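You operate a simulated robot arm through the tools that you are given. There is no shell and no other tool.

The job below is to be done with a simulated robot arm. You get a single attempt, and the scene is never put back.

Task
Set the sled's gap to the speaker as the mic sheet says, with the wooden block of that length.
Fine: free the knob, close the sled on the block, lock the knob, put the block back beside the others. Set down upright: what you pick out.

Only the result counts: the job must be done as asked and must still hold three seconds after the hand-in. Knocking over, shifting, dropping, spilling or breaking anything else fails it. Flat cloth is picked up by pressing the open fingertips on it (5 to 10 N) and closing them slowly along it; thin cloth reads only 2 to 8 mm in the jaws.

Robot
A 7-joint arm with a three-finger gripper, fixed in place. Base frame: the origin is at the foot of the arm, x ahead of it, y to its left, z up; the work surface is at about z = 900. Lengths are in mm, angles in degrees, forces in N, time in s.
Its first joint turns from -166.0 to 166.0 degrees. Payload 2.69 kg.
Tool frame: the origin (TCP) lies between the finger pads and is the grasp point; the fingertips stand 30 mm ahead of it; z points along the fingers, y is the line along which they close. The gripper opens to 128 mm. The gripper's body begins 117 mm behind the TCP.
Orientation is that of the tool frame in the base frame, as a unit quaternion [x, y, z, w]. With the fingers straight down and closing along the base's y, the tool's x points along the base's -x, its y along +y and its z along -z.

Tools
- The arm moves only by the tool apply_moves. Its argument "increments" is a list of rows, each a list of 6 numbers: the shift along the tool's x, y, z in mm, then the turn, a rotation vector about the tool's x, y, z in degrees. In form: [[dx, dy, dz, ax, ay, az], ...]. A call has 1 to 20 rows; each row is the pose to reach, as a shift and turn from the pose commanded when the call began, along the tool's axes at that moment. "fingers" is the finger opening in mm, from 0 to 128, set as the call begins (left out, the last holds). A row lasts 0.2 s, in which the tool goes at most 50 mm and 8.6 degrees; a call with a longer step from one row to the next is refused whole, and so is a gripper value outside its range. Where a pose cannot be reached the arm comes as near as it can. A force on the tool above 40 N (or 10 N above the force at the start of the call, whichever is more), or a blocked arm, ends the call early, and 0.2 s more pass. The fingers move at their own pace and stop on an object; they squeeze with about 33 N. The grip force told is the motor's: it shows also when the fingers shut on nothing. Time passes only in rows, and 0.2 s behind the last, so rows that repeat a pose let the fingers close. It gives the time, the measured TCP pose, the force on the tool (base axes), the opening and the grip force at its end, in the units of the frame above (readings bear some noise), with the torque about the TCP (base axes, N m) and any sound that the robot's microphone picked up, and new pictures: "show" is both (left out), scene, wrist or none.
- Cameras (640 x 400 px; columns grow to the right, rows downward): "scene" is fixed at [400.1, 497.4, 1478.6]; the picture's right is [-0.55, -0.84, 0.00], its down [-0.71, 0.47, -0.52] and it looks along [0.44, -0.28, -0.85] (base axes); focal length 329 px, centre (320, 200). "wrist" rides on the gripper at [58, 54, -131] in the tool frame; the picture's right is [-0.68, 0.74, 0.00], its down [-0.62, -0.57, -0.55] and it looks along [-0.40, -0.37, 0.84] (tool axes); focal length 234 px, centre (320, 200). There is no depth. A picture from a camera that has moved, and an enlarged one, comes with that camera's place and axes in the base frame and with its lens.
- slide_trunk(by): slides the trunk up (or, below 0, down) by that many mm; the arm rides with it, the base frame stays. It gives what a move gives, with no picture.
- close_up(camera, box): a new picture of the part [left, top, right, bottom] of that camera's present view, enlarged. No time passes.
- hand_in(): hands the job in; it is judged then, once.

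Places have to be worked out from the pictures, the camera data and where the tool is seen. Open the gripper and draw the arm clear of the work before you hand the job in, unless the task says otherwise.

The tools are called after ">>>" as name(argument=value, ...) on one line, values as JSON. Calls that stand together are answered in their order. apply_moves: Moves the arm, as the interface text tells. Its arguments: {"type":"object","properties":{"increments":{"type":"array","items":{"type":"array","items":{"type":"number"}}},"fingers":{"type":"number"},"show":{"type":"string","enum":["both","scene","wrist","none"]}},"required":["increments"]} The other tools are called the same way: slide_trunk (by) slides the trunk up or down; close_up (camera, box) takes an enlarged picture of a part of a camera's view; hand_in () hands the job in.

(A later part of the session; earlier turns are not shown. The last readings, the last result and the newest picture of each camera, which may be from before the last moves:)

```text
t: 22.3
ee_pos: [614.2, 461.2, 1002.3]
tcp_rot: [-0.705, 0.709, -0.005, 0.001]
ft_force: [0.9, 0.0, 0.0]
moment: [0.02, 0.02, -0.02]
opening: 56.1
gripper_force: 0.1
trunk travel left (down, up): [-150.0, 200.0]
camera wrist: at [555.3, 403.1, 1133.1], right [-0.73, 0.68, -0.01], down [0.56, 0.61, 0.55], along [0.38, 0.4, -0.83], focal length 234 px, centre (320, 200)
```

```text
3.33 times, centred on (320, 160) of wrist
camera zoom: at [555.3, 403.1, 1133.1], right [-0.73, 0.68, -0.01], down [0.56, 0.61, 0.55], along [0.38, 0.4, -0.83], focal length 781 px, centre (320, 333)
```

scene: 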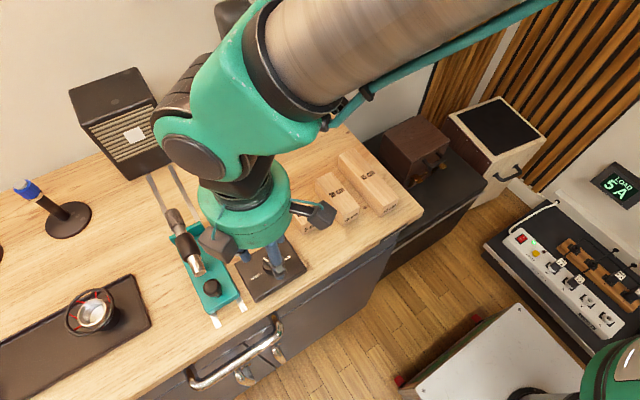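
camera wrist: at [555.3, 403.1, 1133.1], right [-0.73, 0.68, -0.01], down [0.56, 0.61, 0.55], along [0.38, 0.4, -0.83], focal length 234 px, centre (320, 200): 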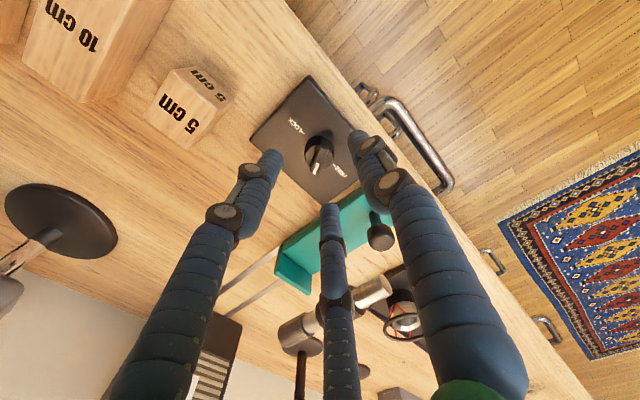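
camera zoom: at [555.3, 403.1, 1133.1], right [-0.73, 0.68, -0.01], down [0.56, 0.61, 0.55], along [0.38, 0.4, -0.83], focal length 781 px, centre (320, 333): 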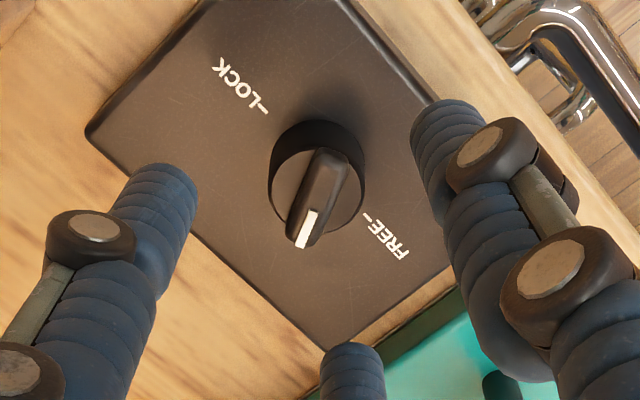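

The pointer is now about 30° past +x, 60° short of FREE, and the hand is centred. I lower, grip again and turn the remaining 60°.

>>> apply_moves(increments=[[0, 0, 20, 0, 0, 0], [0, 0, 30, 0, 0, 0], [0, 0, 36, 0, 0, 0]], show="none")

>>> apply_moves(increments=[[0, 0, 0, 0, 0, 0], [0, 0, 0, 0, 0, 0], [0, 0, 0, 0, 0, 0]], fingers=0, show="none")

>>> apply_moves(increments=[[0, 0, 0, 0, 0, -8], [0, 0, 0, 0, 0, -16], [0, 0, 0, 0, 0, -24], [0, 0, 0, 0, 0, -32], [0, 0, 0, 0, 0, -40]], show="none")

```text
t: 23.1
ee_pos: [612.9, 460.3, 968.0]
tcp_rot: [-0.706, 0.708, -0.004, 0.002]
ft_force: [-0.7, -0.4, -0.4]
moment: [0.03, 0.0, 0.02]
opening: 56.1
gripper_force: 0.0
trunk travel left (down, up): [-150.0, 200.0]
```

```text
t: 23.9
ee_pos: [613.5, 462.7, 969.2]
tcp_rot: [-0.706, 0.708, -0.004, 0.003]
ft_force: [20.1, 9.1, -4.5]
moment: [0.45, -1.32, 0.0]
opening: 25.4
gripper_force: 45.4
trunk travel left (down, up): [-150.0, 200.0]
```

```text
t: 25.1
ee_pos: [614.9, 461.2, 968.0]
tcp_rot: [0.906, -0.423, 0.005, -0.002]
ft_force: [20.4, 17.2, 11.5]
moment: [0.84, -0.65, -0.05]
opening: 25.1
gripper_force: 45.4
trunk travel left (down, up): [-150.0, 200.0]
```

Side force builds again; I shift about 2.6 mm to relieve it and complete the turn.

>>> apply_moves(increments=[[0, -2.6, 0, 0, 0, 0], [0, -2.6, 0, 0, 0, -7], [0, -2.6, 0, 0, 0, -14], [0, -2.6, 0, 0, 0, -20]])

>>> close_up(camera="wrist", box=[260, 100, 380, 220])

```text
t: 26.1
ee_pos: [616.0, 462.1, 968.8]
tcp_rot: [0.966, -0.259, 0.004, -0.001]
ft_force: [5.0, 8.0, 29.2]
moment: [0.56, -0.38, 0.0]
opening: 25.3
gripper_force: 44.8
trunk travel left (down, up): [-150.0, 200.0]
camera wrist: at [635.5, 386.2, 1099.2], right [-0.95, -0.3, -0.01], down [-0.25, 0.8, 0.54], along [-0.16, 0.52, -0.84], focal length 234 px, centre (320, 200)
```

scene: 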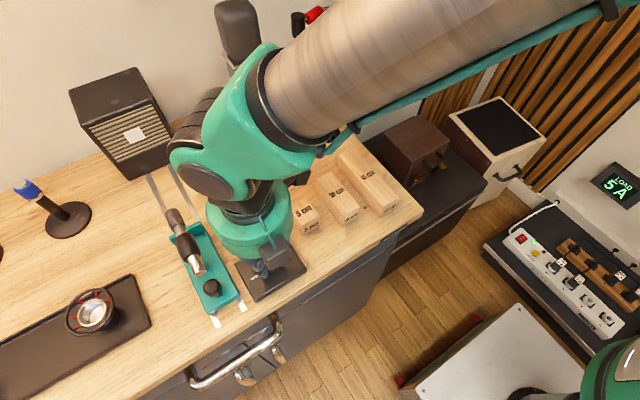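
wrist: 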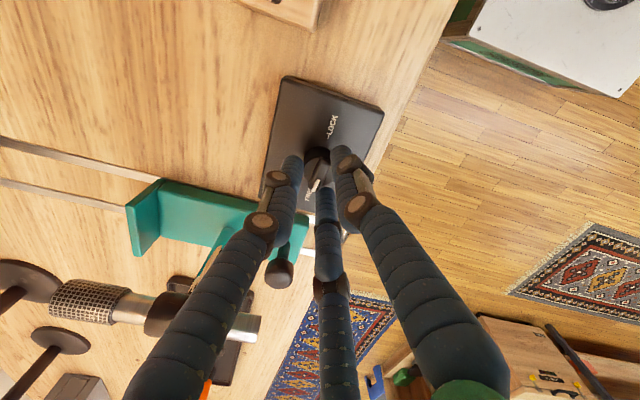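

```text
3.33 times, centred on (320, 160) of wrist
camera zoom: at [635.5, 386.2, 1099.2], right [-0.95, -0.3, -0.01], down [-0.25, 0.8, 0.54], along [-0.16, 0.52, -0.84], focal length 781 px, centre (320, 333)
```

zoom: 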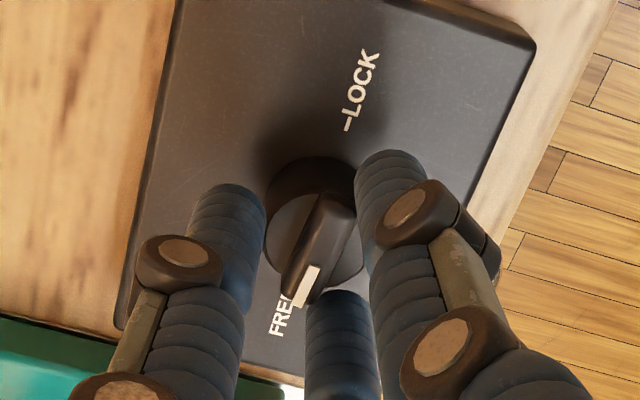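

The pointer now lies toward FREE. I release, lift and check.

>>> apply_moves(increments=[[0, 0, 0, 0, 0, 0], [0, 0, 0, 0, 0, 0]], fingers=56, show="none")

>>> apply_moves(increments=[[0, 0, -20, 0, 0, 0], [0, 0, -50, 0, 0, 0], [0, 0, -90, 0, 0, 0]])

>>> close_up(camera="wrist", box=[270, 90, 370, 190])

```text
t: 26.7
ee_pos: [614.9, 461.1, 966.5]
tcp_rot: [0.966, -0.26, 0.004, 0.001]
ft_force: [-0.7, -0.9, 0.0]
moment: [0.02, -0.04, -0.01]
opening: 56.3
gripper_force: 0.0
trunk travel left (down, up): [-150.0, 200.0]
```

```text
t: 27.5
ee_pos: [613.8, 460.5, 1055.1]
tcp_rot: [0.965, -0.261, 0.005, 0.001]
ft_force: [0.4, -0.4, 0.5]
moment: [-0.02, -0.03, -0.03]
opening: 56.2
gripper_force: 0.1
trunk travel left (down, up): [-150.0, 200.0]
camera wrist: at [635.0, 386.5, 1186.0], right [-0.95, -0.3, -0.01], down [-0.25, 0.8, 0.54], along [-0.16, 0.52, -0.84], focal length 234 px, centre (320, 200)
```

scene: 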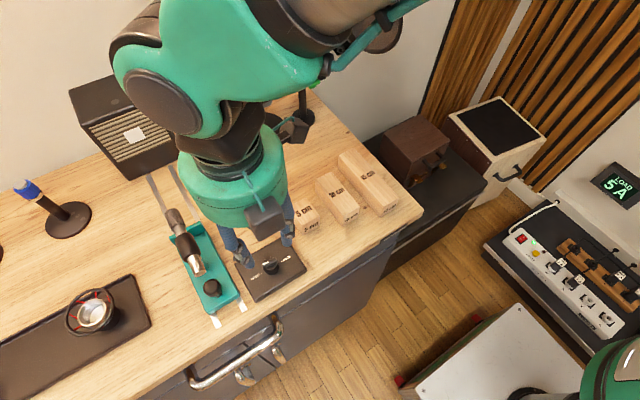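
wrist: 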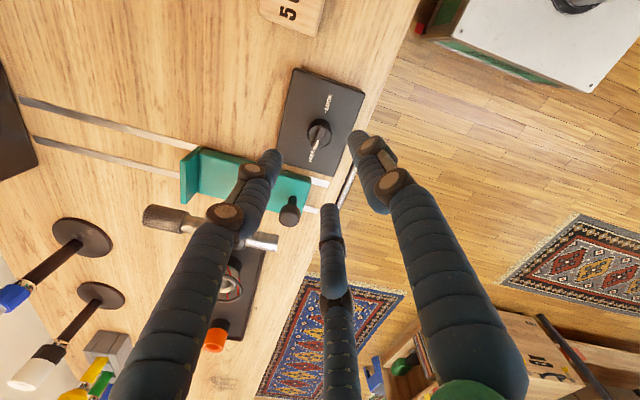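

```text
4.00 times, centred on (320, 140) of wrist
camera zoom: at [635.0, 386.5, 1186.0], right [-0.95, -0.3, -0.01], down [-0.25, 0.8, 0.54], along [-0.16, 0.52, -0.84], focal length 937 px, centre (320, 440)
```

zoom: 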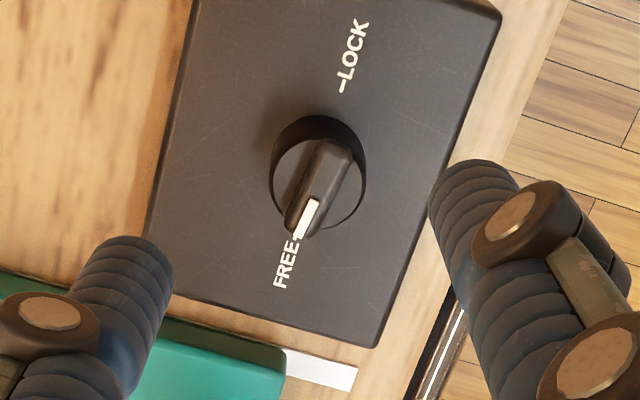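

The knob points at FREE. Next I lift, turn the hand back to the original yaw and look at the blocks.

>>> apply_moves(increments=[[0, 0, -30, 0, 0, 0], [0, 0, -60, 0, 0, 8], [0, 0, -60, 0, 0, 16], [0, 0, -60, 0, 0, 24], [0, 0, -60, 0, 0, 32], [0, 0, -60, 0, 0, 40], [0, 0, -60, 0, 0, 48], [0, 0, -60, 0, 0, 56], [0, 0, -60, 0, 0, 64], [0, 0, -60, 0, 0, 72], [0, 0, -60, 0, 0, 80], [0, 0, -60, 0, 0, 88], [0, 0, -60, 0, 0, 96], [0, 0, -60, 0, 0, 104], [0, 0, -60, 0, 0, 112], [0, 0, -60, 0, 0, 120], [0, 0, -60, 0, 0, 128], [0, 0, -60, 0, 0, 136], [0, 0, -60, 0, 0, 144], [0, 0, -60, 0, 0, 150]], show="none")

>>> apply_moves(increments=[[-10, -44, 0, -0.26, 0.5, 0], [-20, -88, 0, -0.26, 0.5, 0], [-30, -132, 0, -0.26, 0.5, 0], [-40, -175, 0, -0.26, 0.5, 0]])

>>> close_up(camera="wrist", box=[240, 50, 400, 210])

>>> close_up(camera="scene", box=[120, 130, 270, 340])

```text
t: 31.7
ee_pos: [613.7, 463.4, 1115.5]
tcp_rot: [0.003, 1.0, -0.001, 0.005]
ft_force: [0.4, 1.4, 0.2]
moment: [-0.02, 0.0, -0.03]
opening: 56.2
gripper_force: 0.2
trunk travel left (down, up): [-150.0, 200.0]
```

```text
t: 32.7
ee_pos: [651.5, 285.4, 1117.3]
tcp_rot: [0.001, 1.0, 0.0, -0.001]
ft_force: [0.4, -0.2, -0.4]
moment: [-0.04, 0.0, -0.02]
opening: 56.1
gripper_force: 0.1
trunk travel left (down, up): [-150.0, 200.0]
camera wrist: at [590.5, 339.5, 1247.9], right [0.68, 0.73, 0.0], down [0.61, -0.57, 0.55], along [0.4, -0.37, -0.84], focal length 234 px, centre (320, 200)
```

scene: 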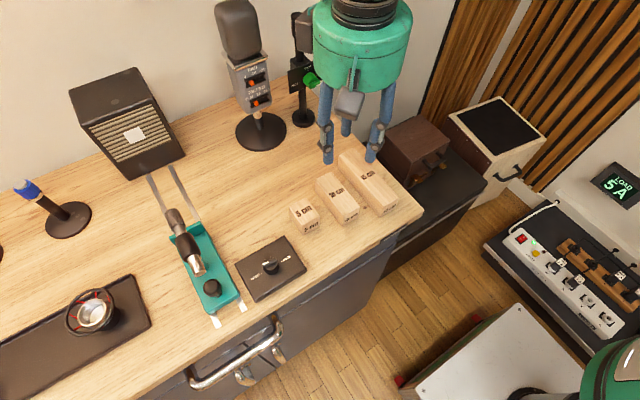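
wrist: 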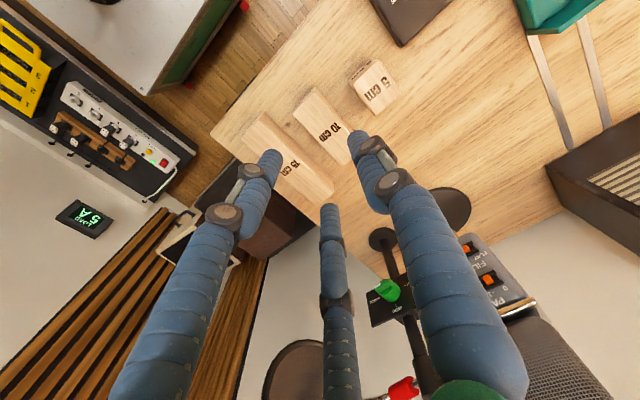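

```text
2.50 times, centred on (320, 130) of wrist
camera zoom: at [590.5, 339.5, 1247.9], right [0.68, 0.73, 0.0], down [0.61, -0.57, 0.55], along [0.4, -0.37, -0.84], focal length 585 px, centre (320, 375)
```

zoom: 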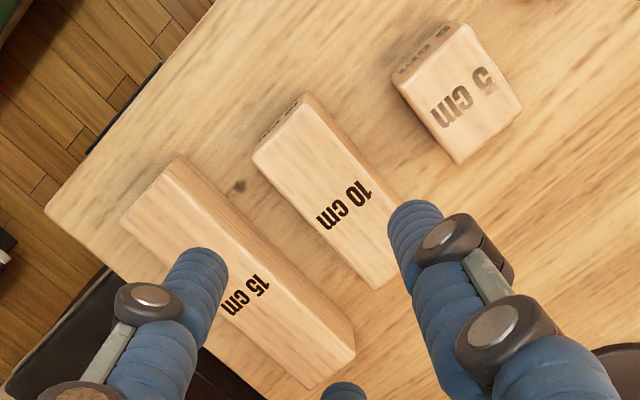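

```text
1.90 times, centred on (195, 235) of scene
camera zoom: at [400.1, 497.4, 1478.6], right [-0.55, -0.84, 0.0], down [-0.71, 0.47, -0.52], along [0.44, -0.28, -0.85], focal length 626 px, centre (558, 133)
```

zoom: 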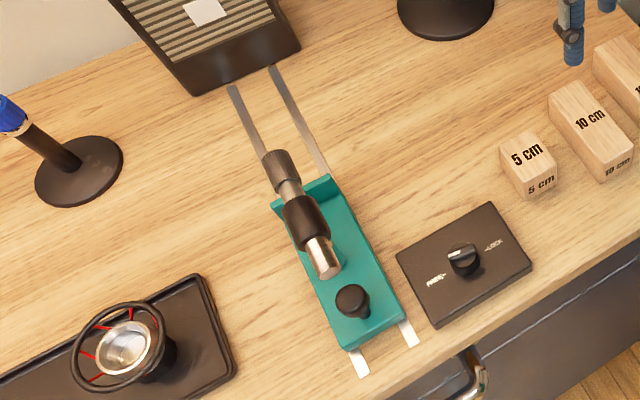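

10 cm block: x≈617–717, y≈269–307, top z≈940; neighbours leave about 30 mm each side. I go down above it with the fingers at 64 mm to just above its top.

>>> apply_moves(increments=[[0, 2.5, 45, 0, 0, 0], [0, 2.5, 90, 0, 0, 0], [0, 2.5, 130, 0, 0, 0], [0, 2.5, 138, 0, 0, 0]], fingers=62)

>>> close_up(camera="wrist", box=[230, 80, 410, 260])

>>> close_up(camera="scene", box=[270, 130, 430, 250])

```text
t: 33.7
ee_pos: [653.4, 290.1, 976.1]
tcp_rot: [0.002, 1.0, 0.001, 0.001]
ft_force: [0.1, 0.0, 0.1]
moment: [-0.01, 0.06, -0.02]
opening: 61.7
gripper_force: 0.1
trunk travel left (down, up): [-150.0, 200.0]
camera wrist: at [591.6, 344.0, 1108.6], right [0.68, 0.73, 0.0], down [0.61, -0.57, 0.55], along [0.4, -0.37, -0.84], focal length 234 px, centre (320, 200)
```

scene: 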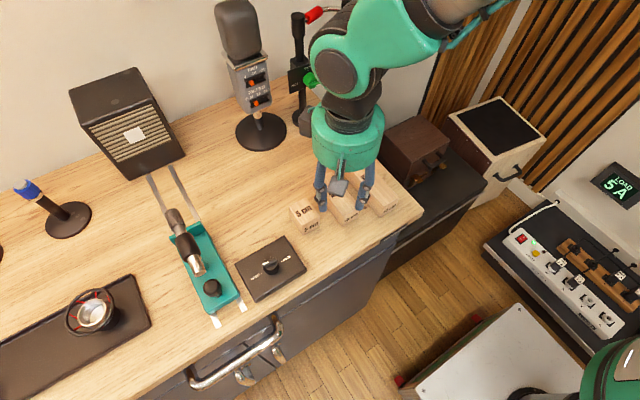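
wrist: 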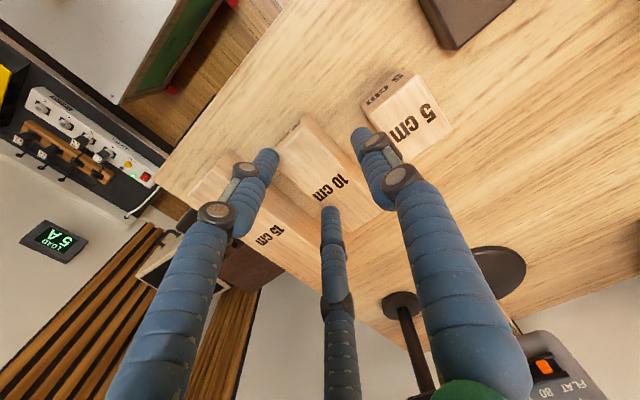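

```text
2.22 times, centred on (320, 170) of wrist
camera zoom: at [591.6, 344.0, 1108.6], right [0.68, 0.73, 0.0], down [0.61, -0.57, 0.55], along [0.4, -0.37, -0.84], focal length 520 px, centre (320, 267)
```

zoom: 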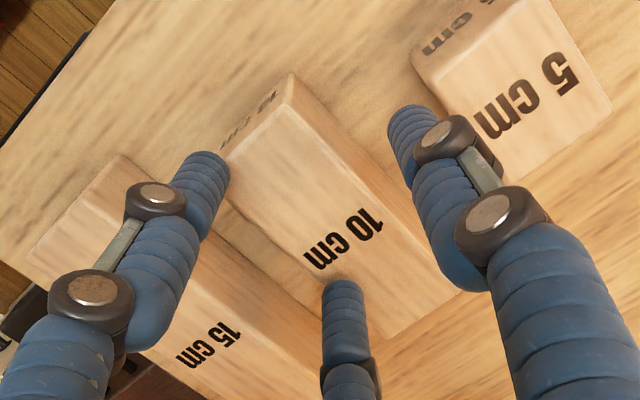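

```text
3.33 times, centred on (350, 190) of scene
camera zoom: at [400.1, 497.4, 1478.6], right [-0.55, -0.84, 0.0], down [-0.71, 0.47, -0.52], along [0.44, -0.28, -0.85], focal length 1096 px, centre (220, 233)
```

zoom: 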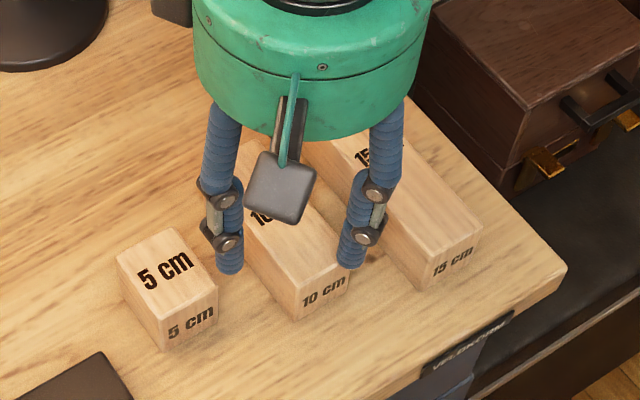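

I lower in small steps past the block's top to feel whether any digit touches it.

>>> apply_moves(increments=[[0, 0, 3, 0, 0, 0], [0, 0, 6, 0, 0, 0], [0, 0, 9, 0, 0, 0], [0, 0, 12, 0, 0, 0]])

```text
t: 34.7
ee_pos: [655.9, 291.3, 971.9]
tcp_rot: [0.002, 1.0, 0.003, 0.004]
ft_force: [-0.9, 0.3, 16.2]
moment: [-0.37, 0.12, 0.04]
opening: 66.7
gripper_force: 2.4
trunk travel left (down, up): [-150.0, 200.0]
stopped in row 4: the force on the tool passed its limit at 42 N (the readings are from after the stop); the commanded pose is now the measured one
camera wrist: at [594.2, 344.5, 1104.2], right [0.68, 0.73, 0.01], down [0.61, -0.57, 0.55], along [0.41, -0.37, -0.83], focal length 234 px, centre (320, 200)
```

scene: 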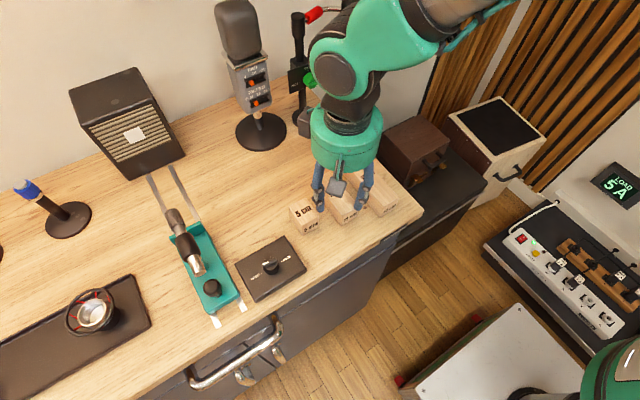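
wrist: 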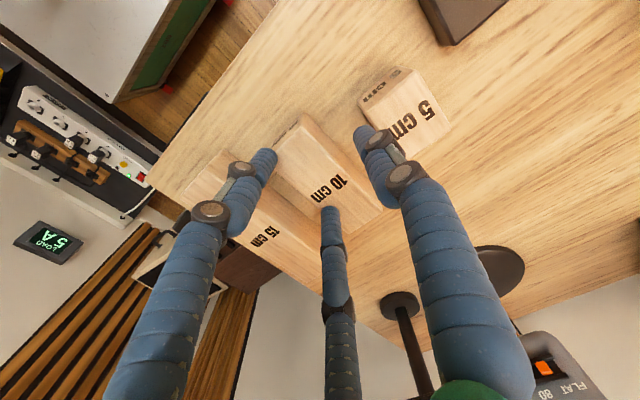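

The touch (16–40 N at TCP z≈971, offset toward −y) shows the three-digit chuck is real: one digit at tool +y, two at −y (±x). I lift, open to 78 and re-place so the single digit goes in the gap toward the 5 cm block and the pair in the gap toward the 15 cm block.

>>> apply_moves(increments=[[0, 0, -10, 0, 0, 0], [0, 0, -30, 0.34, 0.46, -0.23], [-12, -16.5, -30, 0.34, 0.46, -0.23], [-12, -16.5, -30, 0.34, 0.46, -0.23]], fingers=78)

>>> close_up(camera="wrist", box=[230, 70, 410, 250])

>>> close_up(camera="scene", box=[270, 130, 430, 250])

```text
t: 35.7
ee_pos: [667.6, 275.0, 1000.7]
tcp_rot: [-0.001, 1.0, -0.002, -0.003]
ft_force: [-0.5, 0.1, 0.1]
moment: [-0.02, 0.04, 0.0]
opening: 78.0
gripper_force: 0.0
trunk travel left (down, up): [-150.0, 200.0]
camera wrist: at [607.3, 329.3, 1131.8], right [0.68, 0.74, -0.01], down [0.62, -0.56, 0.55], along [0.4, -0.37, -0.84], focal length 234 px, centre (320, 200)
```

scene: 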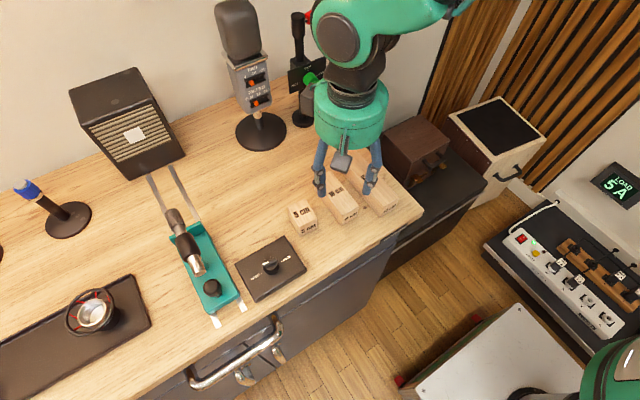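
wrist: 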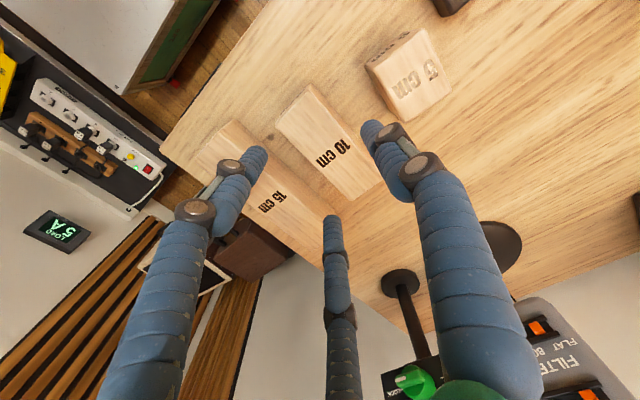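

```text
2.22 times, centred on (320, 160) of wrist
camera zoom: at [607.3, 329.3, 1131.8], right [0.68, 0.74, -0.01], down [0.62, -0.56, 0.55], along [0.4, -0.37, -0.84], focal length 520 px, centre (320, 289)
```

zoom: 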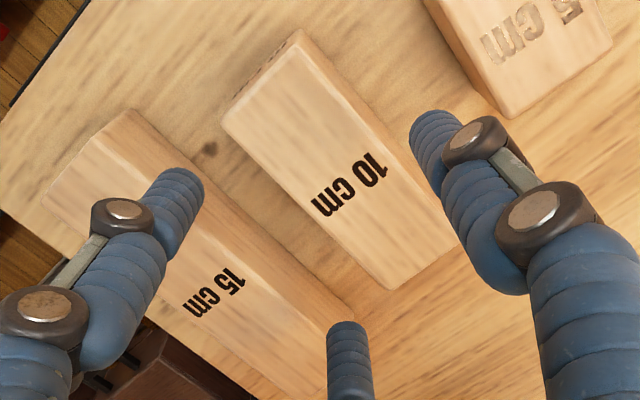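

```text
3.33 times, centred on (350, 190) of scene
camera zoom: at [400.1, 497.4, 1478.6], right [-0.55, -0.84, 0.0], down [-0.71, 0.47, -0.52], along [0.44, -0.28, -0.85], focal length 1096 px, centre (220, 233)
```

zoom: 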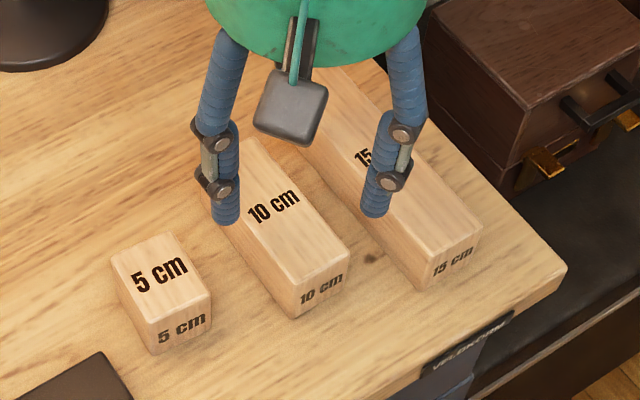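

The 5 cm block seems to have been nudged slightly by the single digit. I zoom with the same box as before to measure it.

>>> close_up(camera="scene", box=[285, 190, 335, 240])

>>> close_up(camera="wrist", box=[340, 10, 480, 130])

```text
8.00 times, centred on (310, 215) of scene
camera zoom: at [400.1, 497.4, 1478.6], right [-0.55, -0.84, 0.0], down [-0.71, 0.47, -0.52], along [0.44, -0.28, -0.85], focal length 2630 px, centre (400, 80)
```

zoom: 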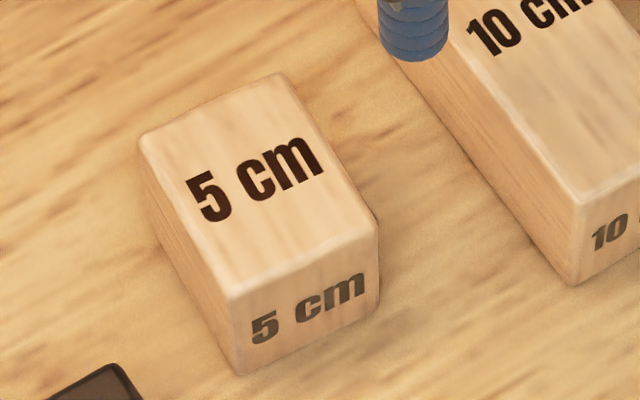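

```text
3.33 times, centred on (410, 70) of wrist
camera zoom: at [607.3, 329.3, 1131.8], right [0.68, 0.74, -0.01], down [0.62, -0.56, 0.55], along [0.4, -0.37, -0.84], focal length 781 px, centre (20, 633)
```

zoom: 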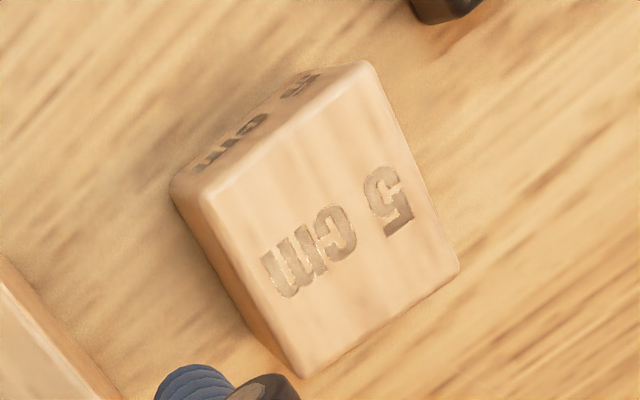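

The 5 cm block moved about 4 mm toward +y; I'll nudge it back later. Now I check the gap on the 15 cm side more carefully.

>>> close_up(camera="wrist", box=[190, 90, 350, 230])

>>> close_up(camera="scene", box=[310, 140, 410, 230])

```text
2.86 times, centred on (270, 160) of wrist
camera zoom: at [607.3, 329.3, 1131.8], right [0.68, 0.74, -0.01], down [0.62, -0.56, 0.55], along [0.4, -0.37, -0.84], focal length 669 px, centre (463, 314)
```

zoom: 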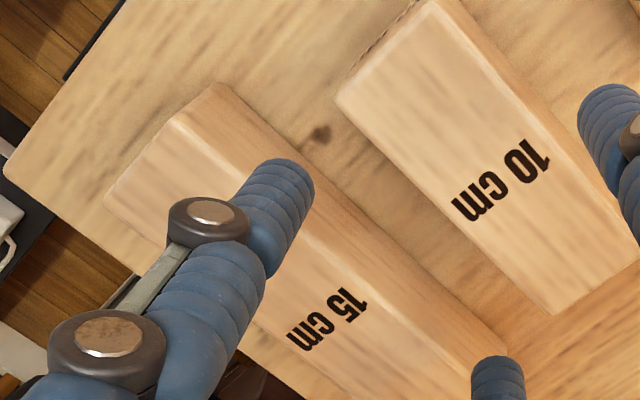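

```text
4.44 times, centred on (360, 185) of scene
camera zoom: at [400.1, 497.4, 1478.6], right [-0.55, -0.84, 0.0], down [-0.71, 0.47, -0.52], along [0.44, -0.28, -0.85], focal length 1461 px, centre (142, 267)
```

zoom: 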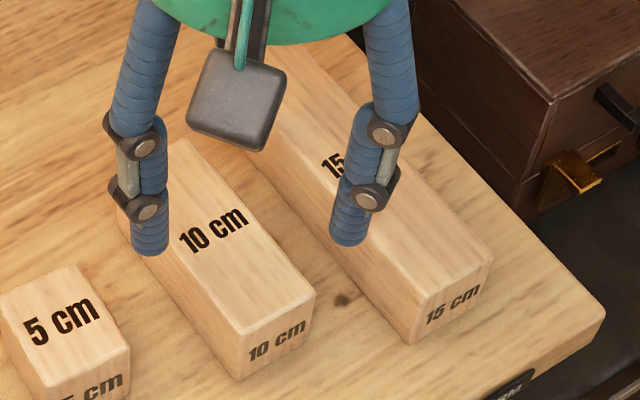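

The 15 cm block's +y face is at ≈230, the 10 cm block spans ≈268–307, so the present placement (y=275, opening 78) gives 7–13 mm clearance everywhere. I tilt the hand 12° back (to keep it off the speaker later) and check before descending.

>>> apply_moves(increments=[[0, 0, 0, 0, -6, 0], [0, 0, 0, 0, -12, 0], [0, 0, 0, 0, -12, 0]])

>>> close_up(camera="wrist", box=[210, 70, 430, 250])

```text
t: 36.5
ee_pos: [667.0, 275.2, 1001.2]
tcp_rot: [-0.001, 0.995, -0.001, 0.103]
ft_force: [-1.0, 0.2, 0.0]
moment: [0.0, -0.02, -0.02]
opening: 77.7
gripper_force: 0.2
trunk travel left (down, up): [-150.0, 200.0]
camera wrist: at [580.3, 329.4, 1117.7], right [0.66, 0.74, 0.14], down [0.49, -0.56, 0.66], along [0.57, -0.37, -0.73], focal length 234 px, centre (320, 200)
```

scene: 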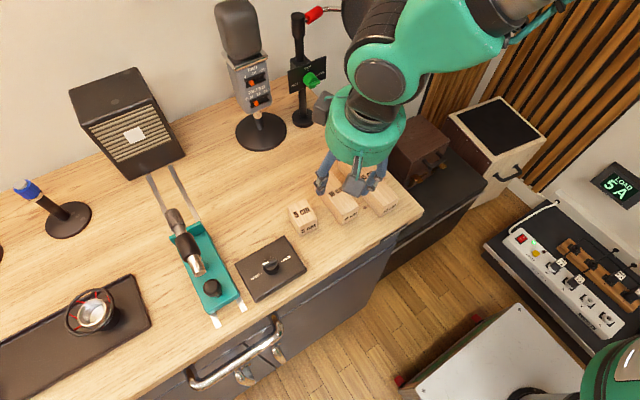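
wrist: 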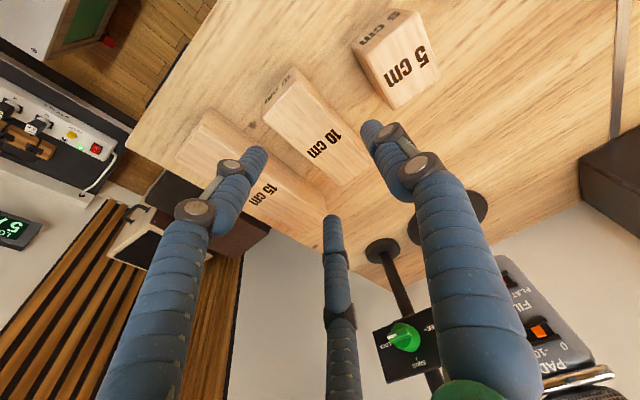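

```text
2.22 times, centred on (320, 160) of wrist
camera zoom: at [580.3, 329.4, 1117.7], right [0.66, 0.74, 0.14], down [0.49, -0.56, 0.66], along [0.57, -0.37, -0.73], focal length 520 px, centre (320, 289)
```

zoom: 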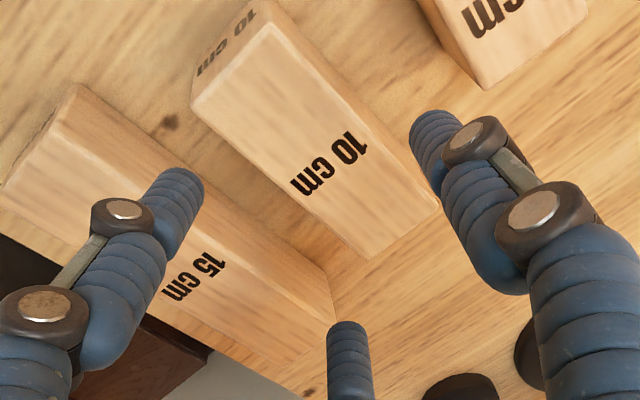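

I descend part-way (25 mm) and check the digits against the gaps.

>>> apply_moves(increments=[[2.6, 0, 12.2, 0, 0, 0], [5.2, 0, 24.5, 0, 0, 0], [5.2, 0, 24.5, 0, 0, 0]])

>>> close_up(camera="wrist", box=[210, 70, 430, 250])

>>> close_up(camera="scene", box=[290, 140, 410, 240])

```text
t: 37.3
ee_pos: [667.3, 274.0, 976.8]
tcp_rot: [0.0, 0.995, -0.001, 0.102]
ft_force: [0.0, -0.3, -0.2]
moment: [0.0, -0.01, -0.04]
opening: 78.0
gripper_force: 0.2
trunk travel left (down, up): [-150.0, 200.0]
camera wrist: at [581.1, 328.9, 1092.9], right [0.66, 0.74, 0.14], down [0.49, -0.56, 0.66], along [0.57, -0.37, -0.74], focal length 234 px, centre (320, 200)
```

scene: 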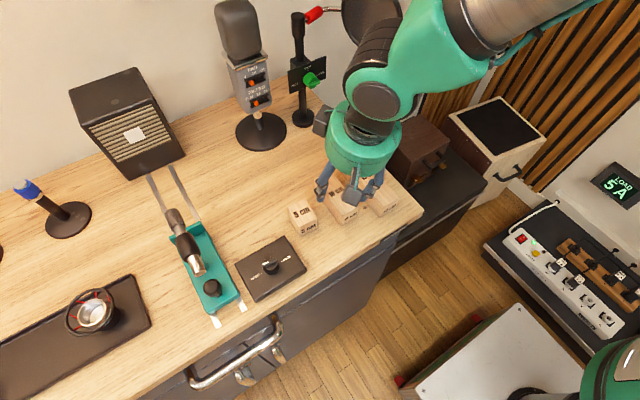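
wrist: 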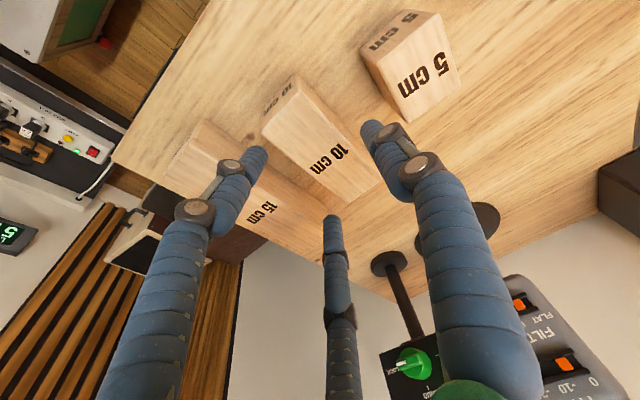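

```text
2.22 times, centred on (320, 160) of wrist
camera zoom: at [581.1, 328.9, 1092.9], right [0.66, 0.74, 0.14], down [0.49, -0.56, 0.66], along [0.57, -0.37, -0.74], focal length 520 px, centre (320, 289)
```

zoom: 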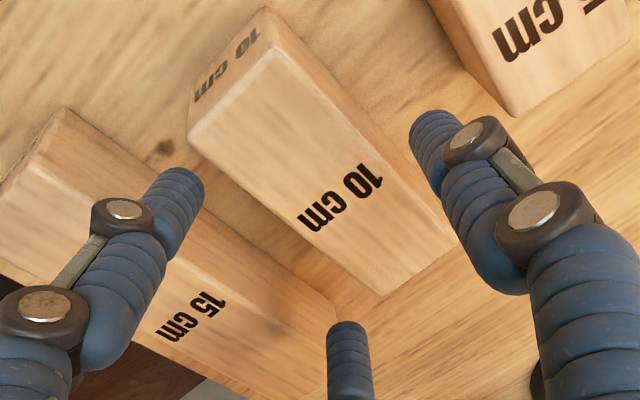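

```text
4.00 times, centred on (350, 190) of scene
camera zoom: at [400.1, 497.4, 1478.6], right [-0.55, -0.84, 0.0], down [-0.71, 0.47, -0.52], along [0.44, -0.28, -0.85], focal length 1315 px, centre (200, 240)
```

zoom: 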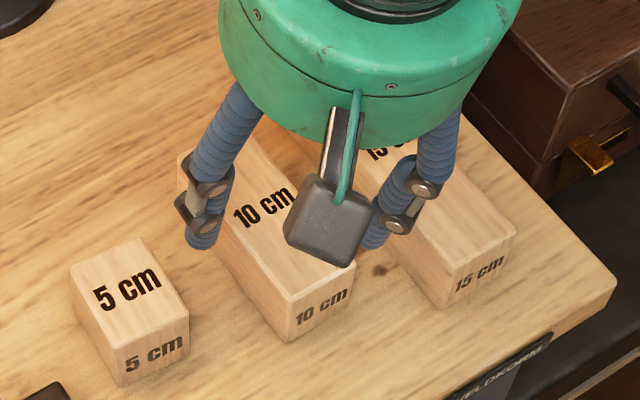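

All digits line up with the gaps. I shift +3 mm in y, open to 82 and descend to grip height.

>>> apply_moves(increments=[[0, 3, 0, 0, 0, 0], [2.1, 3, 9.8, 0, 0, 0], [4.2, 3, 19.6, 0, 0, 0], [6.3, 3, 29.5, 0, 0, 0]], fingers=82)

>>> close_up(camera="wrist", box=[210, 70, 430, 250])

>>> close_up(camera="scene", box=[290, 140, 410, 240])

```text
t: 38.3
ee_pos: [667.6, 277.5, 945.4]
tcp_rot: [-0.001, 0.995, -0.001, 0.103]
ft_force: [0.0, 0.6, 0.2]
moment: [0.02, -0.03, 0.02]
opening: 82.1
gripper_force: 0.0
trunk travel left (down, up): [-150.0, 200.0]
camera wrist: at [580.7, 331.0, 1060.9], right [0.66, 0.74, 0.14], down [0.49, -0.56, 0.66], along [0.57, -0.37, -0.74], focal length 234 px, centre (320, 200)
```

scene: 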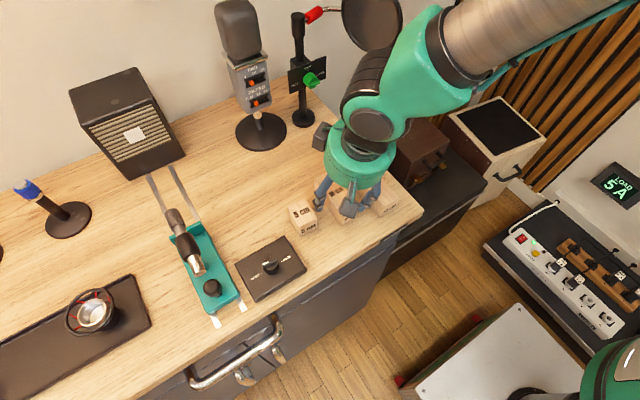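
wrist: 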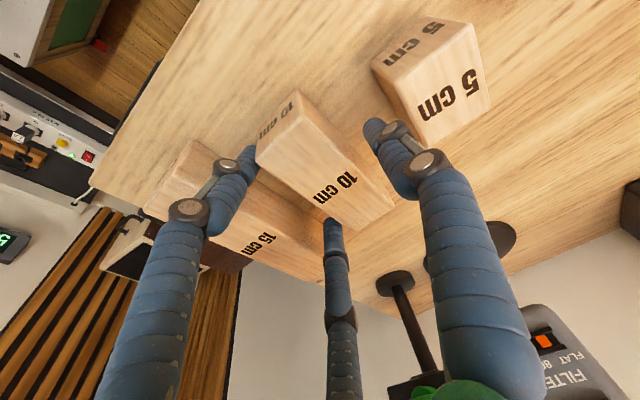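

```text
2.22 times, centred on (320, 160) of wrist
camera zoom: at [580.7, 331.0, 1060.9], right [0.66, 0.74, 0.14], down [0.49, -0.56, 0.66], along [0.57, -0.37, -0.74], focal length 520 px, centre (320, 289)
```

zoom: 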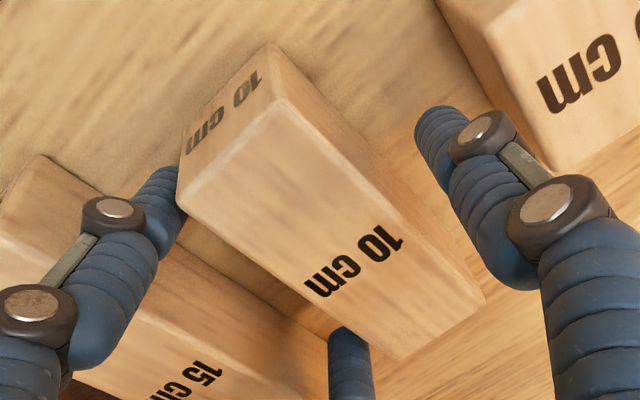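

```text
4.00 times, centred on (350, 190) of scene
camera zoom: at [400.1, 497.4, 1478.6], right [-0.55, -0.84, 0.0], down [-0.71, 0.47, -0.52], along [0.44, -0.28, -0.85], focal length 1315 px, centre (200, 240)
```

zoom: 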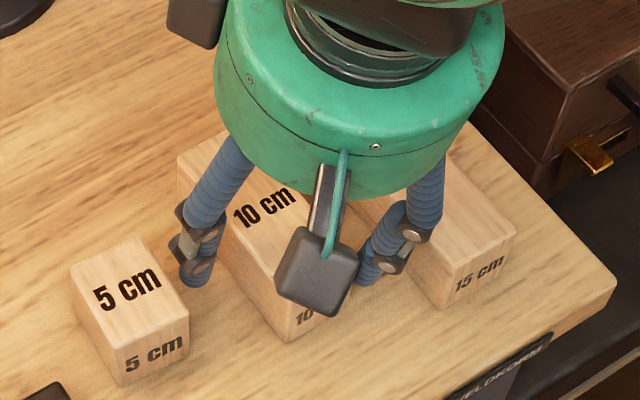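

Digits straddle the block with no contact force. I close on it.

>>> apply_moves(increments=[[0, 0, 0, 0, 0, 0], [0, 0, 0, 0, 0, 0], [0, 0, 0, 0, 0, 0], [0, 0, 0, 0, 0, 0]], fingers=0)

>>> close_up(camera="wrist", box=[210, 70, 430, 250])

>>> close_up(camera="scene", box=[290, 140, 410, 240])

```text
t: 39.3
ee_pos: [667.7, 276.9, 944.1]
tcp_rot: [-0.001, 0.995, -0.001, 0.103]
ft_force: [1.0, 0.6, 1.2]
moment: [0.12, 0.01, -0.01]
opening: 56.8
gripper_force: 33.0
trunk travel left (down, up): [-150.0, 200.0]
camera wrist: at [580.8, 331.1, 1061.0], right [0.66, 0.74, 0.14], down [0.49, -0.56, 0.66], along [0.57, -0.37, -0.74], focal length 234 px, centre (320, 200)
```

scene: 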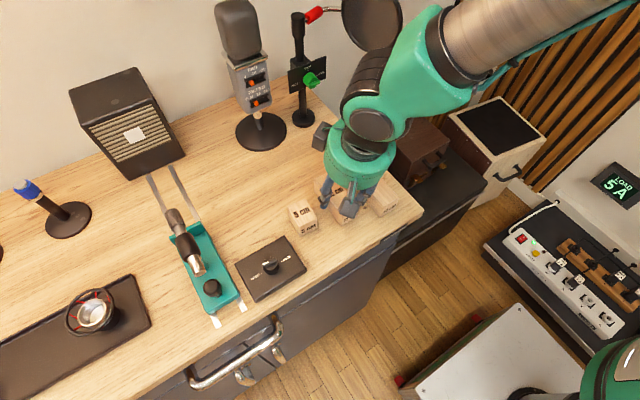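
wrist: 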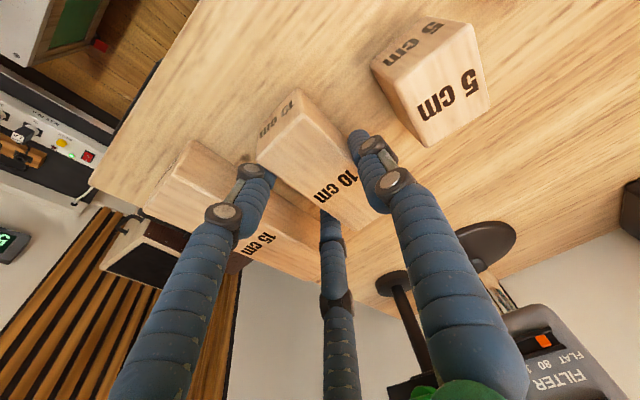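

```text
2.22 times, centred on (320, 160) of wrist
camera zoom: at [580.8, 331.1, 1061.0], right [0.66, 0.74, 0.14], down [0.49, -0.56, 0.66], along [0.57, -0.37, -0.74], focal length 520 px, centre (320, 289)
```

zoom: 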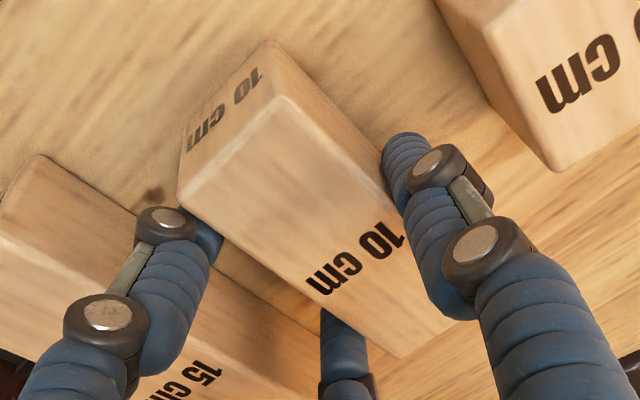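

```text
4.00 times, centred on (350, 190) of scene
camera zoom: at [400.1, 497.4, 1478.6], right [-0.55, -0.84, 0.0], down [-0.71, 0.47, -0.52], along [0.44, -0.28, -0.85], focal length 1315 px, centre (200, 240)
```

zoom: 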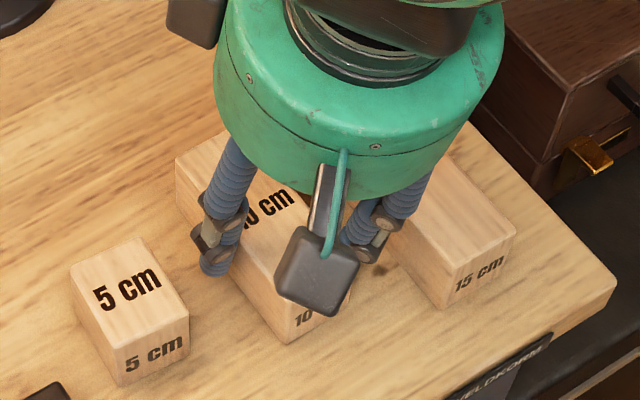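

Gripped at 56.8 mm, matching the model (block centre ≈ 9 mm to +y of the TCP). I lift straight up 90 mm and check.

>>> apply_moves(increments=[[-2.1, 0, -9.8, 0, 0, 0], [-6.2, 0, -29.3, 0, 0, 0], [-12.5, 0, -58.7, 0, 0, 0], [-18.7, 0, -88, 0, 0, 0]])

>>> close_up(camera="scene", box=[110, 120, 290, 340])

```text
t: 40.3
ee_pos: [665.7, 276.9, 1035.9]
tcp_rot: [-0.001, 0.995, -0.001, 0.102]
ft_force: [-0.5, -0.3, -2.3]
moment: [0.02, -0.03, 0.0]
opening: 56.5
gripper_force: 32.7
trunk travel left (down, up): [-150.0, 200.0]
camera wrist: at [579.4, 331.9, 1152.1], right [0.66, 0.74, 0.14], down [0.49, -0.56, 0.66], along [0.57, -0.37, -0.74], focal length 234 px, centre (320, 200)
```

scene: 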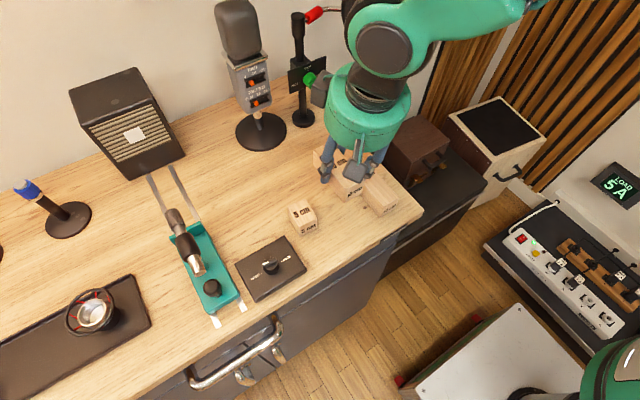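
wrist: 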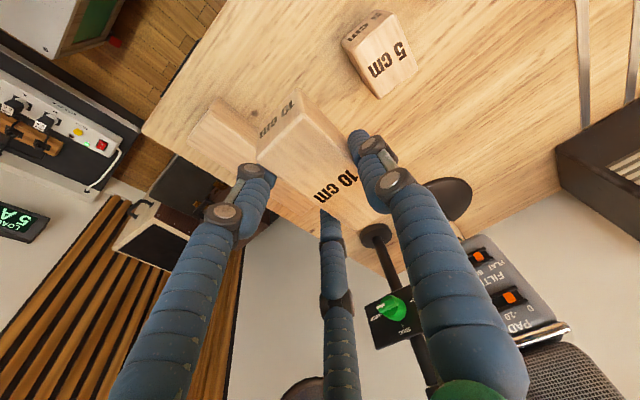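

```text
1.82 times, centred on (200, 230) of scene
camera zoom: at [400.1, 497.4, 1478.6], right [-0.55, -0.84, 0.0], down [-0.71, 0.47, -0.52], along [0.44, -0.28, -0.85], focal length 598 px, centre (538, 146)
```

zoom: 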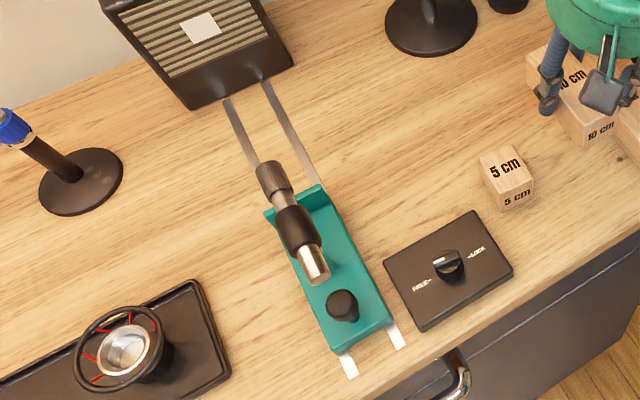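

Block held. Now carry it over toward the gap: target block centre about x=875, y=559 (between flange ≈765 and speaker ≈962).

>>> apply_moves(increments=[[-25.7, 34, 5.5, 0, 0, 0], [-51.4, 68, 10.9, 0, 0, 0], [-77, 102, 16.4, 0, 0, 0], [-102.7, 136, 21.9, 0, 0, 0], [-128.4, 170, 27.3, 0, 0, 0], [-154, 204, 32.8, 0, 0, 0], [-179.7, 238, 38.2, 0, 0, 0], [-205.4, 272.6, 43.7, 0, 0, 0]])

>>> close_up(camera="wrist", box=[200, 60, 440, 260])

>>> close_up(camera="scene", box=[60, 60, 260, 260])

```text
t: 42.1
ee_pos: [874.4, 553.3, 1034.1]
tcp_rot: [-0.001, 0.995, -0.002, 0.102]
ft_force: [0.7, -1.2, -1.2]
moment: [0.03, -0.03, 0.04]
opening: 56.7
gripper_force: 33.1
trunk travel left (down, up): [-150.0, 200.0]
camera wrist: at [788.5, 607.8, 1150.3], right [0.66, 0.74, 0.13], down [0.49, -0.56, 0.66], along [0.57, -0.37, -0.74], focal length 234 px, centre (320, 200)
```

scene: 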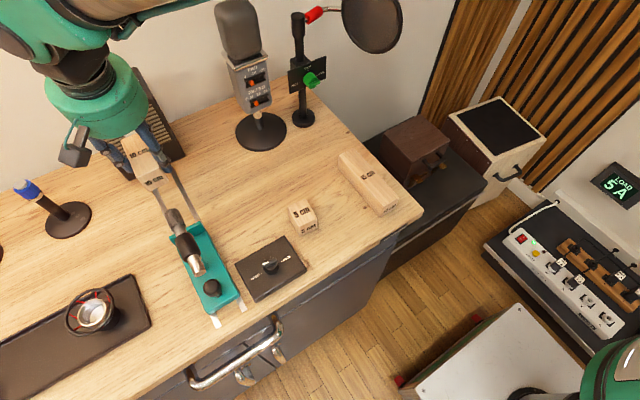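
wrist: 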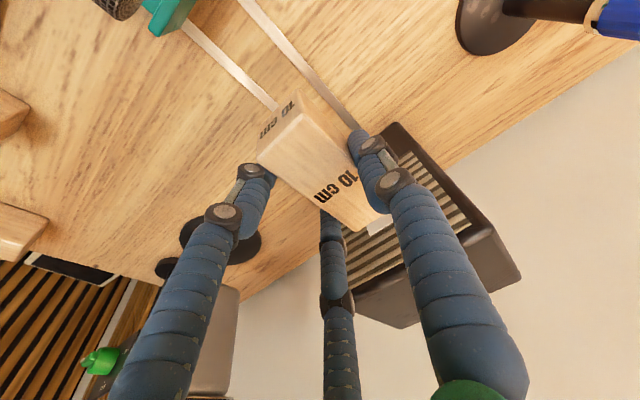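

```text
2.00 times, centred on (320, 160) of wrist
camera zoom: at [788.5, 607.8, 1150.3], right [0.66, 0.74, 0.13], down [0.49, -0.56, 0.66], along [0.57, -0.37, -0.74], focal length 468 px, centre (320, 280)
```

zoom: 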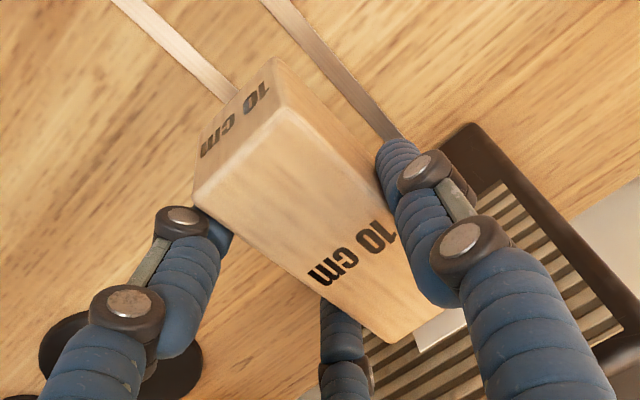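

```text
2.00 times, centred on (160, 160) of scene
camera zoom: at [400.1, 497.4, 1478.6], right [-0.55, -0.84, 0.0], down [-0.71, 0.47, -0.52], along [0.44, -0.28, -0.85], focal length 658 px, centre (640, 280)
```

zoom: 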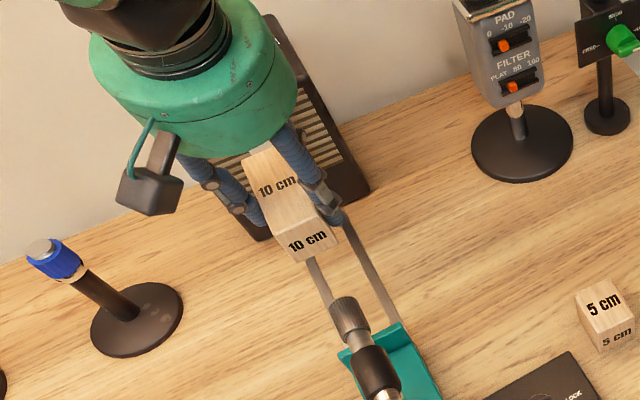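

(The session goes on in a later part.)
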